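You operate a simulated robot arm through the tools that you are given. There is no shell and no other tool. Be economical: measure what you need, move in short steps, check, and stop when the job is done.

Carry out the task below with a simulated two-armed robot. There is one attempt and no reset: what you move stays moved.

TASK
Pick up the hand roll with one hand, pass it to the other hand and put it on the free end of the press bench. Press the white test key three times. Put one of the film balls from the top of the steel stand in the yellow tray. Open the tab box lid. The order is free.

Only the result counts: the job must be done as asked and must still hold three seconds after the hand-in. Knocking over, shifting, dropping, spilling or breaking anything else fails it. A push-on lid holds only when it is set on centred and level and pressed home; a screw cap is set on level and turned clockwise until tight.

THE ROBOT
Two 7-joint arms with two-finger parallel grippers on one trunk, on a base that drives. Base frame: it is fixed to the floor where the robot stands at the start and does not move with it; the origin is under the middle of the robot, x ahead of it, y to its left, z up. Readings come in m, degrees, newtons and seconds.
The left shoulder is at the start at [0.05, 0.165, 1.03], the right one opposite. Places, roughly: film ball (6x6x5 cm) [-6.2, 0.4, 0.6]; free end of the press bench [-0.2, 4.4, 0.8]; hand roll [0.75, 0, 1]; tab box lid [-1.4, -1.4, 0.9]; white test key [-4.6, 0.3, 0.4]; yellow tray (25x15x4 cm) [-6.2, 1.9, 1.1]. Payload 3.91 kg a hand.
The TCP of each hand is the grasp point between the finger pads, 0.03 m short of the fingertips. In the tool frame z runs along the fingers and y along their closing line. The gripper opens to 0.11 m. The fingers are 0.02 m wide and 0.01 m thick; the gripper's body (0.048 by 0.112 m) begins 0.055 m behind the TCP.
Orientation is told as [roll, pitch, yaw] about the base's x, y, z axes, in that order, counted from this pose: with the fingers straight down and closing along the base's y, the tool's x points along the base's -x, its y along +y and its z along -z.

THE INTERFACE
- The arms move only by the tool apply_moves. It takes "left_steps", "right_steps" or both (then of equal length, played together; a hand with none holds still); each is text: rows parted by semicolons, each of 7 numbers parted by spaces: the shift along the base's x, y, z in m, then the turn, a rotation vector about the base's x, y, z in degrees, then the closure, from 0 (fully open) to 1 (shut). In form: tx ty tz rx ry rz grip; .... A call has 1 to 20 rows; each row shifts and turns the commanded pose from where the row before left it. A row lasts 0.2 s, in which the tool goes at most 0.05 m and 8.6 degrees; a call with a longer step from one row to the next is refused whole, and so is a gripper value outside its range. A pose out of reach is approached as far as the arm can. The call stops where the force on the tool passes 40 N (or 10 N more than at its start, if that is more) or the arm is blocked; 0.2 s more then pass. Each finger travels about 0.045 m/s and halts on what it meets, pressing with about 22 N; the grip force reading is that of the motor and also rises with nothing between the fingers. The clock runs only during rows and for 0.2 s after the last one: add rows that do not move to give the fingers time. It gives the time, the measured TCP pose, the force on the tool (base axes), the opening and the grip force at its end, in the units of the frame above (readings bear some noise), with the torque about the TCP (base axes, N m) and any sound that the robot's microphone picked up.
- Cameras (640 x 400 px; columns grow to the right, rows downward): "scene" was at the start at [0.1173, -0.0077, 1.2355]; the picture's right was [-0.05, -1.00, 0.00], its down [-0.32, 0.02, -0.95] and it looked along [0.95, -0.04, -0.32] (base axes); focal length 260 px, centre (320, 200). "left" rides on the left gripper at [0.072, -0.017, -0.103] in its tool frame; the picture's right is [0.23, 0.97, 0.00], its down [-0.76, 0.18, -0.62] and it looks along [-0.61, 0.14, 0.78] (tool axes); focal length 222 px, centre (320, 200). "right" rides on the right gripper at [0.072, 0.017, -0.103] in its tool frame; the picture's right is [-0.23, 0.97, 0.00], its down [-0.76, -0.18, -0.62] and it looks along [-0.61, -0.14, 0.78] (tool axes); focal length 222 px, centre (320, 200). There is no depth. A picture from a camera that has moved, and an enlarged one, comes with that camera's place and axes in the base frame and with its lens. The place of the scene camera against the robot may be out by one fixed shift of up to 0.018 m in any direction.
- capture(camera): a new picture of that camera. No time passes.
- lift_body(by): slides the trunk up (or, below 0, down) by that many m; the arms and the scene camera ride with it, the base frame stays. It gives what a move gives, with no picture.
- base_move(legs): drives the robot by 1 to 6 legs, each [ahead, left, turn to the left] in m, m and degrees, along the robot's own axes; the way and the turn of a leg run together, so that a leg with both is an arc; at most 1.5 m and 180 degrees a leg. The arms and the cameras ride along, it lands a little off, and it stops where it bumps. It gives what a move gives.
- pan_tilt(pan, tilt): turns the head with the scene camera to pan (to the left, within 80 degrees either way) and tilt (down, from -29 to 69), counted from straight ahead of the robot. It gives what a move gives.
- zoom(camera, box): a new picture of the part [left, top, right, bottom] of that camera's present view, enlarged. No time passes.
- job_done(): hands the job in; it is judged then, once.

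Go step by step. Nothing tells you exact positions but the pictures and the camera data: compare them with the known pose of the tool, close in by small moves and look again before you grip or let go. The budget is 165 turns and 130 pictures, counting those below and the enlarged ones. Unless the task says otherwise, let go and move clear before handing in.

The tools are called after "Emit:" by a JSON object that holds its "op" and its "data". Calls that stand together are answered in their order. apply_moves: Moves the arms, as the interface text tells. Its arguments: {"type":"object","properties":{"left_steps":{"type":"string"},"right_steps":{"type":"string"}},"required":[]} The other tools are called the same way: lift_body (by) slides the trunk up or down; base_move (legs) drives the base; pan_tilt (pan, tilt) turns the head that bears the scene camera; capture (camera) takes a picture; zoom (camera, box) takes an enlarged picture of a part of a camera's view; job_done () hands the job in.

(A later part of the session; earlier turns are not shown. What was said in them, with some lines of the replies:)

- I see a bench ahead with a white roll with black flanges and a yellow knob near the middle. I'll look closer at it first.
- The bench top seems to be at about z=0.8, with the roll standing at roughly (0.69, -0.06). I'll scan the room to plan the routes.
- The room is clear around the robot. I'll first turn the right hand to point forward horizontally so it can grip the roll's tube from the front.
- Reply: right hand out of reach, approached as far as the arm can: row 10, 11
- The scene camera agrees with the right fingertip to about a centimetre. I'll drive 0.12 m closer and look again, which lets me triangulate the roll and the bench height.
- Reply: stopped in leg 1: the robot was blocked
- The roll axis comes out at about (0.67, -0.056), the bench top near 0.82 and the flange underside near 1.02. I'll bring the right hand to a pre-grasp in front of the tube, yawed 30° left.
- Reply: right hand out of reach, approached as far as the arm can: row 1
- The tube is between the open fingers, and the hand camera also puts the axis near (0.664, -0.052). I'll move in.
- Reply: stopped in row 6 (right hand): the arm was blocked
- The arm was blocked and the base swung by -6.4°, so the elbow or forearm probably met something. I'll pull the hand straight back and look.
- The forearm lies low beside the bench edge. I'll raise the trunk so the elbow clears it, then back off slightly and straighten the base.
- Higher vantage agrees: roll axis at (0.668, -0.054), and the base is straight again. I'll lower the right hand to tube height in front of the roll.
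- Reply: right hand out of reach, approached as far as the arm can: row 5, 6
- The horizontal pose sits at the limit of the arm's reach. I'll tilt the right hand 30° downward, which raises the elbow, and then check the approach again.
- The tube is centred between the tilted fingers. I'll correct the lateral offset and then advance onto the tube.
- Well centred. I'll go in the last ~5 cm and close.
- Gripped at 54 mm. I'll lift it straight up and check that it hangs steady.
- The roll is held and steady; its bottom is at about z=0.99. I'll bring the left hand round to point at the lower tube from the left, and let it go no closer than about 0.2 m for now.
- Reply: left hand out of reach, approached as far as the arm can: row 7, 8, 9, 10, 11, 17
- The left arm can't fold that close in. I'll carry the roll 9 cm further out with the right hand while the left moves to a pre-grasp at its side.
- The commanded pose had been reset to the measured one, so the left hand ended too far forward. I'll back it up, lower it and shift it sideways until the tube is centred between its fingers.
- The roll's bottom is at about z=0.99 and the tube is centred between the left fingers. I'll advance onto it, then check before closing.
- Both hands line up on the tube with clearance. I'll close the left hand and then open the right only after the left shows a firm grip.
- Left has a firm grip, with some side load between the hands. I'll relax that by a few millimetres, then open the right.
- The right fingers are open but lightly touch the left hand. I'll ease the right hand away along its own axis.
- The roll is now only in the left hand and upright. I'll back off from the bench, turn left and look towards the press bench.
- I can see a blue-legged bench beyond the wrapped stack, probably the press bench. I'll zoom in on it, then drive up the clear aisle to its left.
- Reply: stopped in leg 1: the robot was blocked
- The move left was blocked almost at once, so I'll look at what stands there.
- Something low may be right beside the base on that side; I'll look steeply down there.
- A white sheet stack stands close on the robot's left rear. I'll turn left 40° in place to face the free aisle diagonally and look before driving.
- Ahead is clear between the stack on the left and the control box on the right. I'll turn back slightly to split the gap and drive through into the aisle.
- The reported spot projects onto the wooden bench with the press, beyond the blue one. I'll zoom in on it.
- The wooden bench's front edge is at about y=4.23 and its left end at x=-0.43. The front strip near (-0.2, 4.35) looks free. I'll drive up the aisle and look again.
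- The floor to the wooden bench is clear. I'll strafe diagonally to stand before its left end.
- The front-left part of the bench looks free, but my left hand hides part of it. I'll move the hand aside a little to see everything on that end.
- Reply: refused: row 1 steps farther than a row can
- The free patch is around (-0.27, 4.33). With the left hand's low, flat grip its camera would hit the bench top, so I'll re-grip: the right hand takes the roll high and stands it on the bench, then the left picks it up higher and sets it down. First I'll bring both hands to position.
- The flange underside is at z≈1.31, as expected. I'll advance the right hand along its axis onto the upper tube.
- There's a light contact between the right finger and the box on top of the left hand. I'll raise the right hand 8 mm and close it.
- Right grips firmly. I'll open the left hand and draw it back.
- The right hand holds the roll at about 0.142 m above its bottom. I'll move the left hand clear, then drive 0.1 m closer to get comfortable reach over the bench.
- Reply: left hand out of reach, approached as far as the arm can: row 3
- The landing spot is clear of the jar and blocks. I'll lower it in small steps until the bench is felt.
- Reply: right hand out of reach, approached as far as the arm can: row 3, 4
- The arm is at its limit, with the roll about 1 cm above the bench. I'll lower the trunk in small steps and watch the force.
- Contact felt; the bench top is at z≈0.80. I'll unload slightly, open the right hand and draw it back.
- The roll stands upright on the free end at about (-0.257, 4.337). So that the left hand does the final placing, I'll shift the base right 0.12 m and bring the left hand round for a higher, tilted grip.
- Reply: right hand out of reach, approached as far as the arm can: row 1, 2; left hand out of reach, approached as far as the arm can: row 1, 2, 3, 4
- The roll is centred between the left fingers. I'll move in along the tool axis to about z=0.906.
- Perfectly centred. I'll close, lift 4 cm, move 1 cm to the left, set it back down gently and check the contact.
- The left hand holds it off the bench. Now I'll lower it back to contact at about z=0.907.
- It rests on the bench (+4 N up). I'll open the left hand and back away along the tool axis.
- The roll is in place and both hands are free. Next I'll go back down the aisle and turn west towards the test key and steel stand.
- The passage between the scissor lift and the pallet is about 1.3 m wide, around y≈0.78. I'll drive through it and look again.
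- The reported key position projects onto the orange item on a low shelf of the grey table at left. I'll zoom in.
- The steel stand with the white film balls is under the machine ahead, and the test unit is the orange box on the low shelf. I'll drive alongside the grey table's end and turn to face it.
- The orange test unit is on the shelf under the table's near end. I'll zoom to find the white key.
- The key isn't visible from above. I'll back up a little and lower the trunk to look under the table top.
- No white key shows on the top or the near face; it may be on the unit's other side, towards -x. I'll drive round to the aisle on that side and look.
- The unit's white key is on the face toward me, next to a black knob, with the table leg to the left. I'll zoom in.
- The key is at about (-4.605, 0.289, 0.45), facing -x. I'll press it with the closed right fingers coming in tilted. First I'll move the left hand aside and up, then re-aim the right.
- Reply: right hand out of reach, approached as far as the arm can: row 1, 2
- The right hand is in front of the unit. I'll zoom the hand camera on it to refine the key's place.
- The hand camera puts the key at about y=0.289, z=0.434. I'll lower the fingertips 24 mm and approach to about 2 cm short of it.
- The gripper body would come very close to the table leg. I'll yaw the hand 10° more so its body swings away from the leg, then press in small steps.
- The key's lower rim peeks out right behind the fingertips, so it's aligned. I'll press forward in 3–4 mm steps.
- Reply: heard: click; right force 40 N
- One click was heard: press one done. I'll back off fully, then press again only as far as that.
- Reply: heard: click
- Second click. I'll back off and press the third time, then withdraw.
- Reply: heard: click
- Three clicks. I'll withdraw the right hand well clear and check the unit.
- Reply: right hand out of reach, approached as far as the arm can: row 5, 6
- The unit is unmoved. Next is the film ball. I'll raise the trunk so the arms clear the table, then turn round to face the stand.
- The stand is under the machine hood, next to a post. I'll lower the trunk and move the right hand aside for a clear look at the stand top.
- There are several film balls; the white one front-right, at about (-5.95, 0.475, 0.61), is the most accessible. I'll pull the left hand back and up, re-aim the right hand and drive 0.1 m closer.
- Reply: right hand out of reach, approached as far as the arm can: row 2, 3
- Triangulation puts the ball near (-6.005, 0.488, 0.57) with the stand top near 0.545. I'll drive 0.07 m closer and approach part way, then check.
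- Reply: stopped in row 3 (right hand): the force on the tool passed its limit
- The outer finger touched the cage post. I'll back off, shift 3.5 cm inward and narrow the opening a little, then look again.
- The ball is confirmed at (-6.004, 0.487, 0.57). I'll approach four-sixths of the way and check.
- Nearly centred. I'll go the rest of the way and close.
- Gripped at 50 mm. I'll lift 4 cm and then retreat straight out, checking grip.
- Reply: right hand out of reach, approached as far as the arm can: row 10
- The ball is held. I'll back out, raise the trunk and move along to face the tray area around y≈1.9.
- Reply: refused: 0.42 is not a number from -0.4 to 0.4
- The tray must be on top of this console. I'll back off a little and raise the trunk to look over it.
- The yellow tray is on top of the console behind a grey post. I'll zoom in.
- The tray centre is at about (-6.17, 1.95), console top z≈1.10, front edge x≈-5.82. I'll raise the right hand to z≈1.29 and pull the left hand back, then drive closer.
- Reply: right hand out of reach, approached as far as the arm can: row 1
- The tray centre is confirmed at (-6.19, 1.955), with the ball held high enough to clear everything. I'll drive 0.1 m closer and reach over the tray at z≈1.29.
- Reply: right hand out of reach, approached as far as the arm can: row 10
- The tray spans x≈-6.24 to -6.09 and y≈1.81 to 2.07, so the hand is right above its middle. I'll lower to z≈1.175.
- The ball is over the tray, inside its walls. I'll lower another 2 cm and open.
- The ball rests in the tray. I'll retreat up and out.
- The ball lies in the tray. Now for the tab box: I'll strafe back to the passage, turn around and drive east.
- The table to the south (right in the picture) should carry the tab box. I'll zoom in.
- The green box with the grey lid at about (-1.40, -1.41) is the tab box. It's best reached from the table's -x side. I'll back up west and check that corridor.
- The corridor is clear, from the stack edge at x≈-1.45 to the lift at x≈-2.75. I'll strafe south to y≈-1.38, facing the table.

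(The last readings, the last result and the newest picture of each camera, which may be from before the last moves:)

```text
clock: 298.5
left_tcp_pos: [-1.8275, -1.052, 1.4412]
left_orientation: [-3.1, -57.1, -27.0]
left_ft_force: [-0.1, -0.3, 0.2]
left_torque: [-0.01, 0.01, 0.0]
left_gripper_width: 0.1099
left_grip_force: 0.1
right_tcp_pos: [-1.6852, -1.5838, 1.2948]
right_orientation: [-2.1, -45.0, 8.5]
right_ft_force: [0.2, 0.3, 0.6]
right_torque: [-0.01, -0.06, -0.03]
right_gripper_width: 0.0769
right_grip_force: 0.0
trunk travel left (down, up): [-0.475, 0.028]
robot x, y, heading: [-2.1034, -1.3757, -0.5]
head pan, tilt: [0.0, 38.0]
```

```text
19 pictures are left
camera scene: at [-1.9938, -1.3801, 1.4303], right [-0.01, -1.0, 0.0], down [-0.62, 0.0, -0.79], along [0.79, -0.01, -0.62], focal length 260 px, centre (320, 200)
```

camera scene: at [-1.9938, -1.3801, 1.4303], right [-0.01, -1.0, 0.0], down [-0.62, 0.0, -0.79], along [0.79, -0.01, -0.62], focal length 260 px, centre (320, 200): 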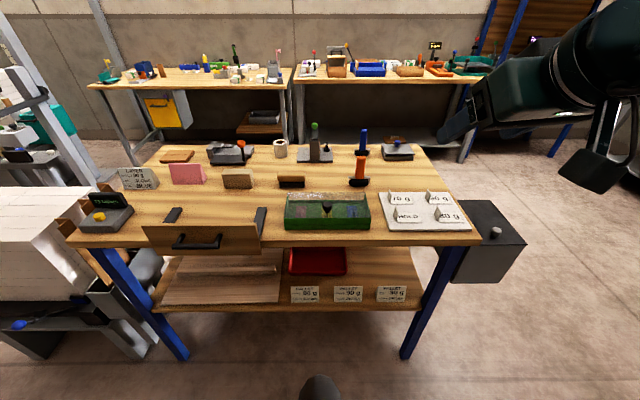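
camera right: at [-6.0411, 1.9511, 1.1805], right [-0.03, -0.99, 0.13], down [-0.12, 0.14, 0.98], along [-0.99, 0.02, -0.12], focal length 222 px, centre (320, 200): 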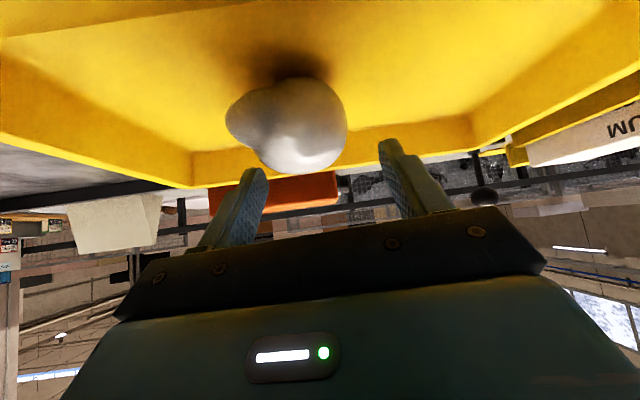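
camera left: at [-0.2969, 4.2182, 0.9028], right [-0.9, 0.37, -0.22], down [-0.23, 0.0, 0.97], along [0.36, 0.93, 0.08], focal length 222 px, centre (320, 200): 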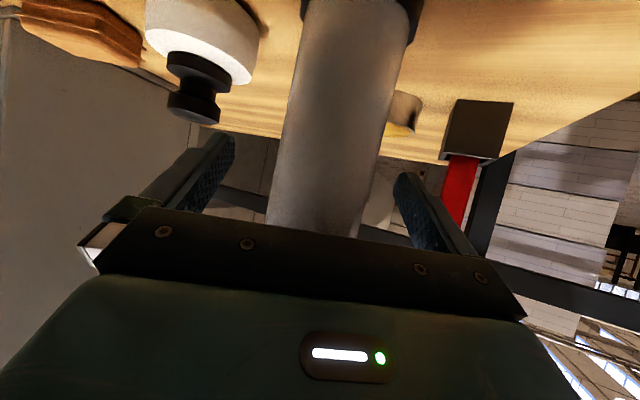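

Emit:
{"op": "zoom", "data": {"camera": "scene", "box": [270, 165, 390, 245]}}

```text
5.00 times, centred on (330, 205) of scene
camera zoom: at [-1.9938, -1.3801, 1.4303], right [-0.01, -1.0, 0.0], down [-0.62, 0.0, -0.79], along [0.79, -0.01, -0.62], focal length 1303 px, centre (270, 175)
```

zoom: 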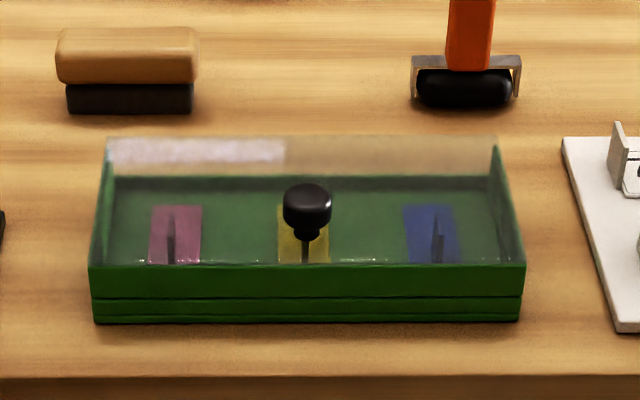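

The tab box has a clear lid with a black knob near our edge and its hinge likely on the far side. The knob is at about (-1.385, -1.41, 0.92). I'll drive 0.27 m closer and turn the right hand to point straight down near it.

Emit:
{"op": "base_move", "data": {"legs": [[0.27, 0, 0.5]]}}

Emit:
{"op": "apply_moves", "data": {"right_steps": "0 0.02 0 -0.8 7.4 0 0.2;0 0.02 0 -0.8 7.4 0 0.2;0 0.02 0 -0.8 7.4 0 0.2;0 0.02 -0.02 -0.8 7.4 0 0.2;-0.005 0.02 -0.03 -0.8 7.4 0 0.2;-0.005 0.02 -0.03 -0.8 7.4 0 0.2;-0.005 0.02 -0.03 0 0 -6.4 0.2;0 0.02 -0.03 0 0 0 0.2;0 0.014 -0.03 0 0 0 0.2;0 0 -0.03 0 0 0 0.2;0 0 0 0 0 0 0.2"}}

Emit:
{"op": "capture", "data": {"camera": "right"}}

Emit:
{"op": "capture", "data": {"camera": "scene"}}

```text
clock: 300.4
left_tcp_pos: [-1.5615, -1.0499, 1.4407]
left_orientation: [-3.0, -57.1, -26.5]
left_ft_force: [0.4, -0.5, -0.9]
left_torque: [0.04, 0.04, 0.0]
left_gripper_width: 0.1096
left_grip_force: 0.0
right_tcp_pos: [-1.4162, -1.5807, 1.2936]
right_orientation: [-2.2, -44.8, 9.1]
right_ft_force: [0.9, 0.1, 0.2]
right_torque: [0.01, 0.0, 0.01]
right_gripper_width: 0.0767
right_grip_force: 0.2
trunk travel left (down, up): [-0.475, 0.028]
robot x, y, heading: [-1.835, -1.3768, 0.1]
head pan, tilt: [0.0, 38.0]
```

```text
clock: 302.8
left_tcp_pos: [-1.5624, -1.0498, 1.4411]
left_orientation: [-3.1, -57.2, -26.5]
left_ft_force: [-0.7, -0.4, 0.1]
left_torque: [0.01, 0.0, 0.04]
left_gripper_width: 0.11
left_grip_force: 0.0
right_tcp_pos: [-1.4294, -1.4058, 1.0933]
right_orientation: [-0.2, -0.4, 1.8]
right_ft_force: [-0.4, 0.3, 0.9]
right_torque: [0.02, -0.01, -0.01]
right_gripper_width: 0.0881
right_grip_force: 0.0
trunk travel left (down, up): [-0.475, 0.028]
robot x, y, heading: [-1.8353, -1.3755, 0.3]
head pan, tilt: [0.0, 38.0]
```

```text
17 pictures are left
camera right: at [-1.5026, -1.3909, 1.1961], right [0.2, 0.98, 0.0], down [0.76, -0.15, 0.63], along [0.62, -0.12, -0.78], focal length 222 px, centre (320, 200)
```

right: 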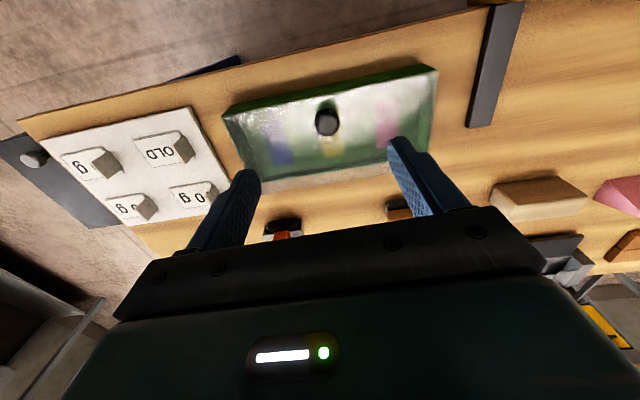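

```text
16 pictures are left
camera scene: at [-1.7263, -1.3794, 1.4303], right [0.0, -1.0, 0.0], down [-0.62, 0.0, -0.79], along [0.79, 0.0, -0.62], focal length 260 px, centre (320, 200)
```

scene: 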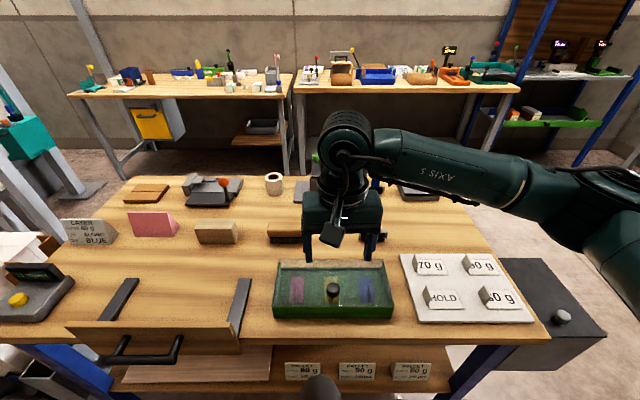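

Both cameras agree: knob top at (-1.405, -1.404, ~0.935). I'll move above it, descend to z=0.985 and check.

Emit:
{"op": "apply_moves", "data": {"right_steps": "0.024 0.002 -0.01 0 0 0 0.4;0 0 -0.04 0 0 0 0.4;0 0 -0.035 0 0 0 0.4;0 0 -0.023 0 0 0 0.4;0 0 0 0 0 0 0.4"}}

Emit:
{"op": "capture", "data": {"camera": "right"}}

Emit:
{"op": "zoom", "data": {"camera": "scene", "box": [260, 190, 420, 330]}}

```text
clock: 304.0
left_tcp_pos: [-1.5624, -1.0486, 1.4412]
left_orientation: [-3.1, -57.2, -26.6]
left_ft_force: [0.9, 0.5, -0.2]
left_torque: [0.0, -0.03, -0.04]
left_gripper_width: 0.1102
left_grip_force: 0.0
right_tcp_pos: [-1.4073, -1.4056, 0.986]
right_orientation: [-0.3, -0.4, 1.8]
right_ft_force: [-1.4, 0.4, 0.2]
right_torque: [-0.01, 0.0, 0.02]
right_gripper_width: 0.0658
right_grip_force: 0.0
trunk travel left (down, up): [-0.475, 0.028]
robot x, y, heading: [-1.8348, -1.377, 0.0]
head pan, tilt: [0.0, 38.0]
```

```text
15 pictures are left
camera right: at [-1.4786, -1.3891, 1.0888], right [0.2, 0.98, 0.0], down [0.76, -0.15, 0.63], along [0.62, -0.12, -0.78], focal length 222 px, centre (320, 200)
```

right: 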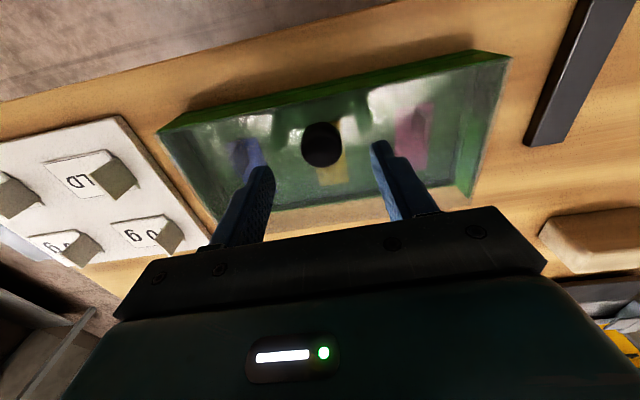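

```text
2.86 times, centred on (340, 260) of scene
camera zoom: at [-1.7262, -1.3796, 1.4303], right [0.0, -1.0, 0.0], down [-0.62, 0.0, -0.79], along [0.79, 0.0, -0.62], focal length 744 px, centre (263, 29)
```

zoom: 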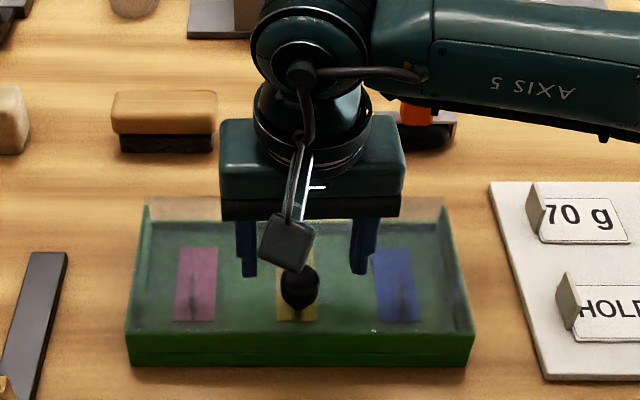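

Aligned over the knob. I'll lower so the fingertips straddle it, then close.

Emit:
{"op": "apply_moves", "data": {"right_steps": "0 0.003 -0.02 0 0 0 0.4;0 0 -0.015 0 0 0 0.4;0 0 -0.008 0 0 0 0.4;0 0 0 0 0 0 0.4;0 0 0 0 0 0 0.8;0 0 0 0 0 0 1;0 0 0 0 0 0 1;0 0 0 0 0 0 1"}}

Emit:
{"op": "capture", "data": {"camera": "right"}}

```text
clock: 304.7
left_tcp_pos: [-1.563, -1.0501, 1.4409]
left_orientation: [-3.0, -57.2, -26.7]
left_ft_force: [0.2, -0.1, -0.7]
left_torque: [-0.01, 0.0, -0.03]
left_gripper_width: 0.1102
left_grip_force: 0.2
right_tcp_pos: [-1.4065, -1.3999, 0.9592]
right_orientation: [0.1, -0.7, 1.9]
right_ft_force: [-11.9, -3.4, 24.4]
right_torque: [-1.02, 0.56, -0.47]
right_gripper_width: 0.0675
right_grip_force: 1.6
trunk travel left (down, up): [-0.475, 0.028]
robot x, y, heading: [-1.8371, -1.3728, 0.1]
head pan, tilt: [0.0, 38.0]
stopped in row 3 (right hand): the force on the tool passed its limit (the readings are from after the stop); the commanded pose is now the measured one
```

```text
13 pictures are left
camera right: at [-1.4795, -1.3846, 1.062], right [0.2, 0.98, 0.0], down [0.76, -0.15, 0.63], along [0.62, -0.12, -0.77], focal length 222 px, centre (320, 200)
```

right: 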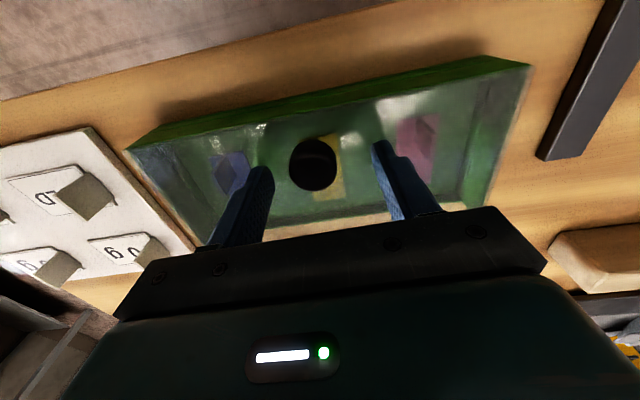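

The fingertips met the lid, so it's at z≈0.929, higher than estimated. With that height the knob is at x≈-1.418. I'll rise 4 mm, shift and close.

Emit:
{"op": "apply_moves", "data": {"right_steps": "0 0 0.005 0 0 0 0.4;-0.011 0 0 0 0 0 0.4;0 0 0 0 0 0 0.7;0 0 0 0 0 0 1;0 0 0 0 0 0 1;0 0 0 0 0 0 1;0 0 0 0 0 0 1"}}

Emit:
{"op": "capture", "data": {"camera": "right"}}

```text
clock: 306.3
left_tcp_pos: [-1.5615, -1.0507, 1.4415]
left_orientation: [-3.0, -57.1, -26.7]
left_ft_force: [-0.6, -0.5, 0.1]
left_torque: [0.02, -0.02, -0.02]
left_gripper_width: 0.1101
left_grip_force: 0.1
right_tcp_pos: [-1.4163, -1.4019, 0.961]
right_orientation: [0.1, -0.7, 1.8]
right_ft_force: [-1.3, -7.6, -4.3]
right_torque: [0.1, 0.36, -0.01]
right_gripper_width: 0.0273
right_grip_force: 45.0
trunk travel left (down, up): [-0.475, 0.028]
robot x, y, heading: [-1.8369, -1.3771, -0.0]
head pan, tilt: [0.0, 38.0]
```

```text
12 pictures are left
camera right: at [-1.4883, -1.3865, 1.0626], right [0.2, 0.98, 0.0], down [0.76, -0.15, 0.63], along [0.62, -0.12, -0.77], focal length 222 px, centre (320, 200)
```

right: 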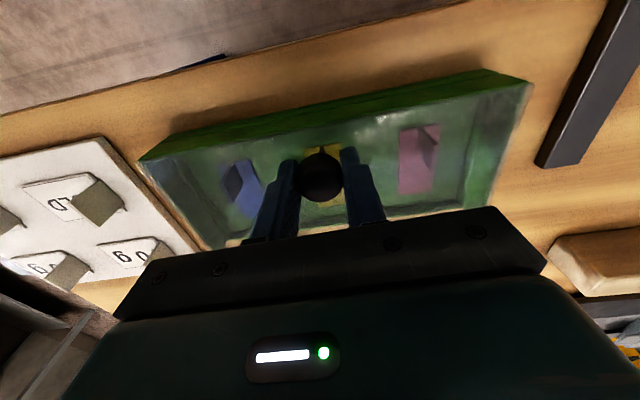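

The knob is gripped. I'll lift along the expected hinge arc, first about 15°, and check the forces.

Emit:
{"op": "apply_moves", "data": {"right_steps": "0.002 0 0.009 0 0 0 1;0.0025 0 0.009 0 0 0 1;0.004 0 0.0094 0 0 0 1;0 0 0 0 0 0 1"}}

Emit:
{"op": "zoom", "data": {"camera": "scene", "box": [260, 190, 420, 330]}}

```text
clock: 307.3
left_tcp_pos: [-1.5596, -1.0507, 1.4407]
left_orientation: [-3.1, -57.0, -26.4]
left_ft_force: [-0.6, -0.5, -0.5]
left_torque: [-0.01, 0.02, 0.0]
left_gripper_width: 0.11
left_grip_force: 0.0
right_tcp_pos: [-1.4043, -1.4016, 0.9867]
right_orientation: [0.1, -0.7, 1.8]
right_ft_force: [6.7, -6.9, -17.8]
right_torque: [-0.02, 1.04, 0.06]
right_gripper_width: 0.0271
right_grip_force: 44.6
trunk travel left (down, up): [-0.475, 0.028]
robot x, y, heading: [-1.8393, -1.3746, -0.0]
head pan, tilt: [0.0, 38.0]
```

```text
2.86 times, centred on (340, 260) of scene
camera zoom: at [-1.7238, -1.3808, 1.43], right [0.0, -1.0, 0.0], down [-0.62, 0.0, -0.79], along [0.79, 0.0, -0.62], focal length 744 px, centre (263, 29)
```

zoom: 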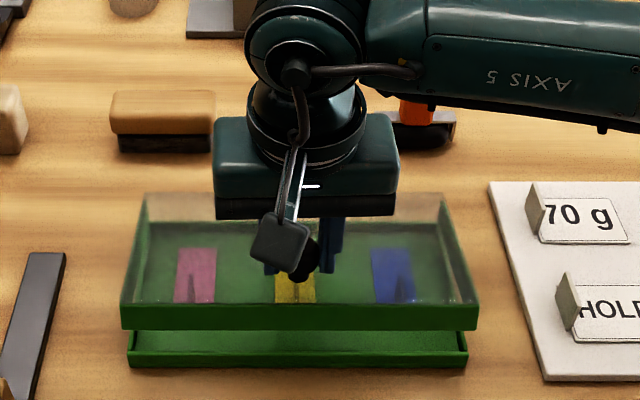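

The lid is opening about its rear hinge. I'll continue along the arc to about 45°, leaning the hand with it.

Emit:
{"op": "apply_moves", "data": {"right_steps": "0.0138 0 0.0111 0 7.5 0 1;0.0134 0 0.0097 0 7.5 0 1;0.0146 0 0.0083 0 7.5 0 1;0.0156 0 0.0066 0 7.5 0 1;0 0 0 0 0 0 1"}}

Emit:
{"op": "zoom", "data": {"camera": "scene", "box": [260, 160, 420, 330]}}

```text
clock: 308.5
left_tcp_pos: [-1.5619, -1.0528, 1.4421]
left_orientation: [-2.9, -57.2, -26.7]
left_ft_force: [0.7, -0.4, -0.2]
left_torque: [-0.03, 0.01, 0.03]
left_gripper_width: 0.1103
left_grip_force: 0.0
right_tcp_pos: [-1.3503, -1.4033, 1.0248]
right_orientation: [1.2, 29.3, 2.1]
right_ft_force: [-7.8, -13.2, -8.8]
right_torque: [-0.04, 1.19, 0.01]
right_gripper_width: 0.0273
right_grip_force: 45.0
trunk travel left (down, up): [-0.475, 0.028]
robot x, y, heading: [-1.842, -1.374, 0.1]
head pan, tilt: [0.0, 38.0]
```

```text
2.35 times, centred on (340, 245) of scene
camera zoom: at [-1.7263, -1.3816, 1.4303], right [0.0, -1.0, 0.0], down [-0.62, 0.0, -0.79], along [0.79, 0.0, -0.62], focal length 613 px, centre (273, 94)
```

zoom: 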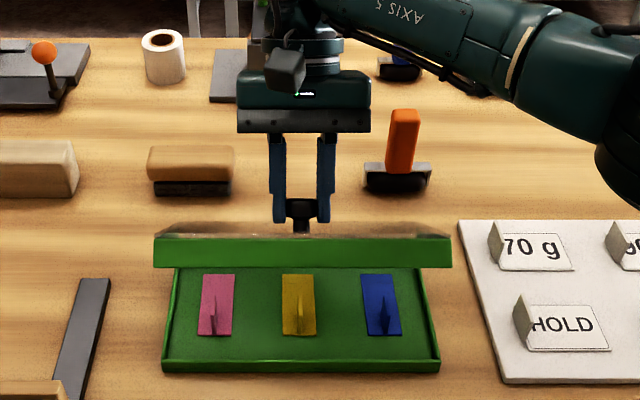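

The lid is about half open and following. I'll continue to about 90°.

Emit:
{"op": "apply_moves", "data": {"right_steps": "0.0155 0 0.0047 0 5 0 1;0.016 0 0.0028 0 5 0 1;0.0162 0 0.0008 0 5 0 1;0.0151 0 -0.0004 0 0 0 1;0.0149 0 -0.0024 0 0 0 1;0.0144 0 -0.0043 0 0 0 1;0 0 0 0 0 0 1"}}

Emit:
{"op": "zoom", "data": {"camera": "scene", "box": [260, 160, 420, 330]}}

```text
clock: 309.3
left_tcp_pos: [-1.561, -1.0515, 1.441]
left_orientation: [-3.1, -57.1, -26.7]
left_ft_force: [-0.5, 0.1, -0.4]
left_torque: [-0.06, -0.01, -0.01]
left_gripper_width: 0.1099
left_grip_force: 0.0
right_tcp_pos: [-1.3392, -1.4017, 1.0245]
right_orientation: [-0.9, 38.6, 0.3]
right_ft_force: [-3.8, -13.8, 0.1]
right_torque: [0.38, 0.52, -0.08]
right_gripper_width: 0.0276
right_grip_force: 45.1
right hand out of reach, approached as far as the arm can: row 2, 3
trunk travel left (down, up): [-0.475, 0.028]
robot x, y, heading: [-1.8379, -1.3786, 0.0]
head pan, tilt: [0.0, 38.0]
stopped in row 3 (right hand): the force on the tool passed its limit (the readings are from after the stop); the commanded pose is now the measured one
```

```text
2.35 times, centred on (340, 245) of scene
camera zoom: at [-1.7269, -1.3802, 1.4302], right [0.0, -1.0, 0.0], down [-0.62, 0.0, -0.79], along [0.79, 0.0, -0.62], focal length 613 px, centre (273, 94)
```

zoom: 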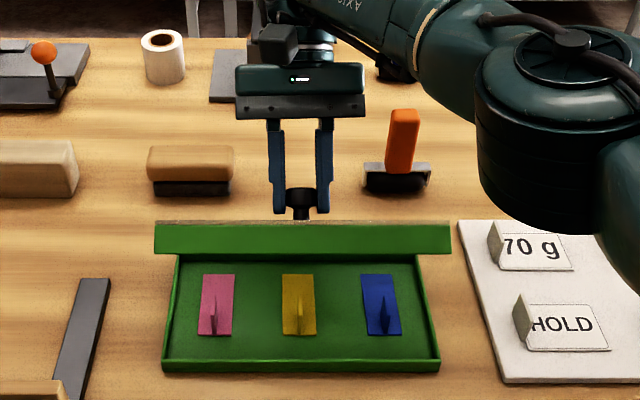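

The wrist can't lean further. I'll bring the lean back while moving the knob on along the arc, letting it pivot between the fingers.

Emit:
{"op": "apply_moves", "data": {"right_steps": "0.0125 0 0.0045 0 -5 0 1;0.013 0 0.003 0 -5 0 1;0.0134 0 0.0015 0 -5 0 1;0.013 0 -0.001 0 -5 0 1;0 0 0 0 0 0 1"}}

Emit:
{"op": "zoom", "data": {"camera": "scene", "box": [260, 160, 420, 330]}}

```text
clock: 310.5
left_tcp_pos: [-1.5637, -1.0528, 1.4419]
left_orientation: [-2.9, -57.2, -26.8]
left_ft_force: [-0.6, -0.1, 0.2]
left_torque: [0.0, 0.02, -0.02]
left_gripper_width: 0.11
left_grip_force: 0.0
right_tcp_pos: [-1.2875, -1.4015, 1.0349]
right_orientation: [-0.9, 18.5, 0.5]
right_ft_force: [-11.1, -13.2, 4.6]
right_torque: [-0.28, 1.42, 0.07]
right_gripper_width: 0.0274
right_grip_force: 44.7
trunk travel left (down, up): [-0.475, 0.028]
robot x, y, heading: [-1.8366, -1.3789, -0.1]
head pan, tilt: [0.0, 38.0]
```

```text
2.35 times, centred on (340, 245) of scene
camera zoom: at [-1.7276, -1.3819, 1.4306], right [0.0, -1.0, 0.0], down [-0.61, 0.0, -0.79], along [0.79, 0.0, -0.61], focal length 613 px, centre (273, 94)
```

zoom: 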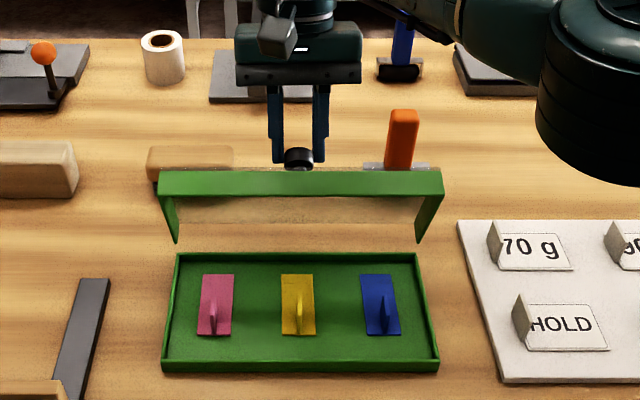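

The lid is at about 78°. I'll continue past vertical to roughly 100–105° and watch for a stop.

Emit:
{"op": "apply_moves", "data": {"right_steps": "0.012 0 -0.001 0 -4 0 1;0.012 0 -0.003 0 -4 0 1;0.013 0 -0.005 0 -4 0 1;0.012 0 -0.006 0 0 0 1;0 0 0 0 0 0 1"}}

Emit:
{"op": "zoom", "data": {"camera": "scene", "box": [260, 160, 420, 330]}}

```text
clock: 311.7
left_tcp_pos: [-1.5614, -1.0525, 1.4412]
left_orientation: [-2.9, -57.0, -26.7]
left_ft_force: [-0.5, 0.4, -0.7]
left_torque: [0.01, 0.03, 0.02]
left_gripper_width: 0.11
left_grip_force: 0.1
right_tcp_pos: [-1.2383, -1.3991, 1.0188]
right_orientation: [-0.9, 6.5, 0.6]
right_ft_force: [0.4, -0.8, -0.1]
right_torque: [0.01, -0.01, -0.01]
right_gripper_width: 0.0
right_grip_force: 37.9
trunk travel left (down, up): [-0.475, 0.028]
robot x, y, heading: [-1.8423, -1.3773, -0.1]
head pan, tilt: [0.0, 38.0]
```

```text
2.35 times, centred on (340, 245) of scene
camera zoom: at [-1.7261, -1.3808, 1.4303], right [0.0, -1.0, 0.0], down [-0.62, 0.0, -0.79], along [0.79, 0.0, -0.62], focal length 613 px, centre (273, 94)
```

zoom: 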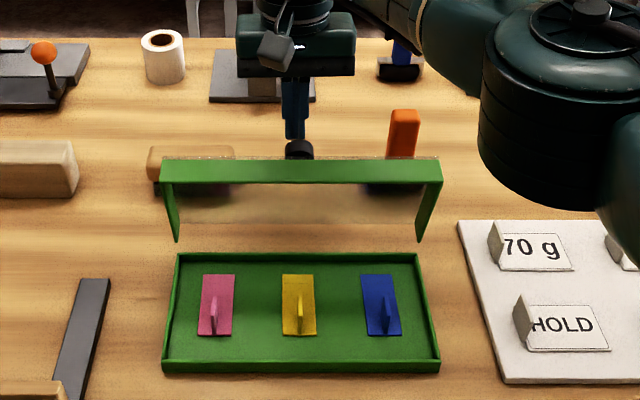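

The knob slipped out of the grip, but the lid stays standing at about 90° or just past it. I'll lift the hand clear, then check whether it holds.

Emit:
{"op": "apply_moves", "data": {"right_steps": "0.003 0 0.02 0 0 0 1;0 0 0.04 0 0 0 1;0 0 0.045 0 0 0 1;0 0 0.045 0 0 0 1;-0.03 -0.03 0.02 0 0 0 1;-0.04 -0.03 0 0 0 0 1;-0.04 -0.03 0 0 0 0 1;-0.04 -0.03 0 0 0 0 1;-0.03 -0.03 0 0 0 0 1;0 0 0 0 0 0 1"}}

Emit:
{"op": "zoom", "data": {"camera": "scene", "box": [240, 140, 420, 330]}}

```text
clock: 313.9
left_tcp_pos: [-1.5621, -1.0496, 1.44]
left_orientation: [-3.1, -57.1, -26.5]
left_ft_force: [-0.1, 0.4, -1.2]
left_torque: [0.0, -0.01, -0.02]
left_gripper_width: 0.11
left_grip_force: 0.0
right_tcp_pos: [-1.4372, -1.5471, 1.191]
right_orientation: [-0.9, 6.5, 0.5]
right_ft_force: [0.3, 0.3, -0.6]
right_torque: [0.01, 0.01, -0.03]
right_gripper_width: 0.0001
right_grip_force: 37.1
right hand out of reach, approached as far as the arm can: row 4
trunk travel left (down, up): [-0.475, 0.028]
robot x, y, heading: [-1.8382, -1.3795, -0.0]
head pan, tilt: [0.0, 38.0]
```

```text
2.11 times, centred on (330, 235) of scene
camera zoom: at [-1.7256, -1.3794, 1.4302], right [0.0, -1.0, 0.0], down [-0.62, 0.0, -0.79], along [0.79, 0.0, -0.62], focal length 548 px, centre (299, 126)
```

zoom: 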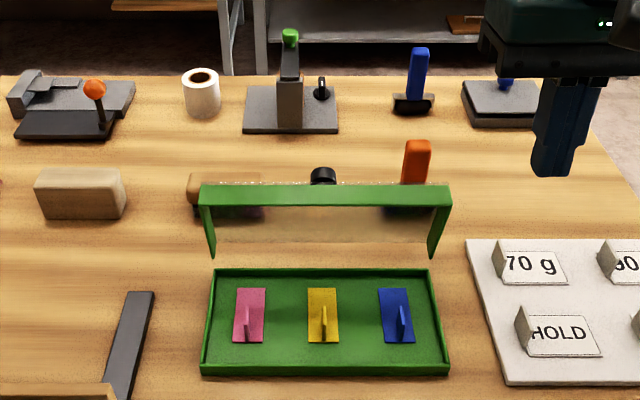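

The lid stands open. I'll let a few seconds pass with the arm clear and compare.

Emit:
{"op": "apply_moves", "data": {"right_steps": "-0.03 -0.02 0.02 0 0 0 0.8;-0.03 -0.02 0.02 0 0 0 0.5;-0.02 0 0.02 0 0 0 0.3;0 0 0 0 0 0 0.3;0 0 0 0 0 0 0.3;0 0 0 0 0 0 0.3;0 0 0 0 0 0 0.3;0 0 0 0 0 0 0.3;0 0 0 0 0 0 0.3;0 0 0 0 0 0 0.3;0 0 0 0 0 0 0.3;0 0 0 0 0 0 0.3;0 0 0 0 0 0 0.3;0 0 0 0 0 0 0.3;0 0 0 0 0 0 0.3"}}

Emit:
{"op": "zoom", "data": {"camera": "scene", "box": [240, 140, 420, 330]}}

```text
clock: 317.1
left_tcp_pos: [-1.5612, -1.0508, 1.4408]
left_orientation: [-3.0, -57.0, -26.6]
left_ft_force: [0.6, 0.4, -0.7]
left_torque: [0.0, -0.01, 0.0]
left_gripper_width: 0.1101
left_grip_force: 0.0
right_tcp_pos: [-1.516, -1.5881, 1.2501]
right_orientation: [-0.9, 6.5, 0.5]
right_ft_force: [0.0, 0.5, -0.3]
right_torque: [0.0, 0.0, -0.01]
right_gripper_width: 0.0769
right_grip_force: 0.1
trunk travel left (down, up): [-0.475, 0.028]
robot x, y, heading: [-1.8392, -1.3783, -0.0]
head pan, tilt: [0.0, 38.0]
```

```text
2.11 times, centred on (330, 235) of scene
camera zoom: at [-1.726, -1.3801, 1.4303], right [0.0, -1.0, 0.0], down [-0.62, 0.0, -0.79], along [0.79, 0.0, -0.62], focal length 548 px, centre (299, 126)
```

zoom: 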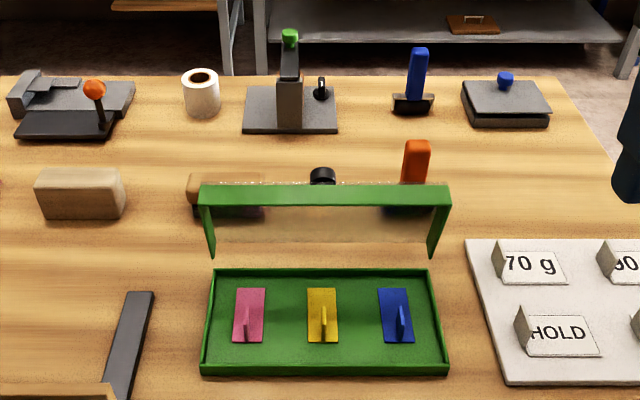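

The roll stands on the free end of the press bench, the white key clicked three times, one film ball lies in the yellow tray, and the tab box lid stays open with both hands clear. Handing in.

Emit:
{"op": "job_done", "data": {}}

```text
The job is handed in.
```

All four parts were done and the job is handed in, but the judging result has not come back.

- **Hand roll:** it was passed between the hands and stands upright on the free end of the press bench. After the first hand-over the grip was too low to set it down, so I passed it back, stood it on the bench and re-gripped it. The left hand did the final placing.
- **Test key:** three presses, with a click heard each time.
- **Film ball:** one white ball from the steel stand lies in the yellow tray.
- **Tab box lid:** it stands open at about 90°. The knob slipped out of the grip just as the lid came upright, but the lid held still for about five seconds before hand-in.

The first reach for the roll blocked the arm and swung the base about 6°, and a finger brushed the cage post near the stand. In the pictures nothing else looked moved.
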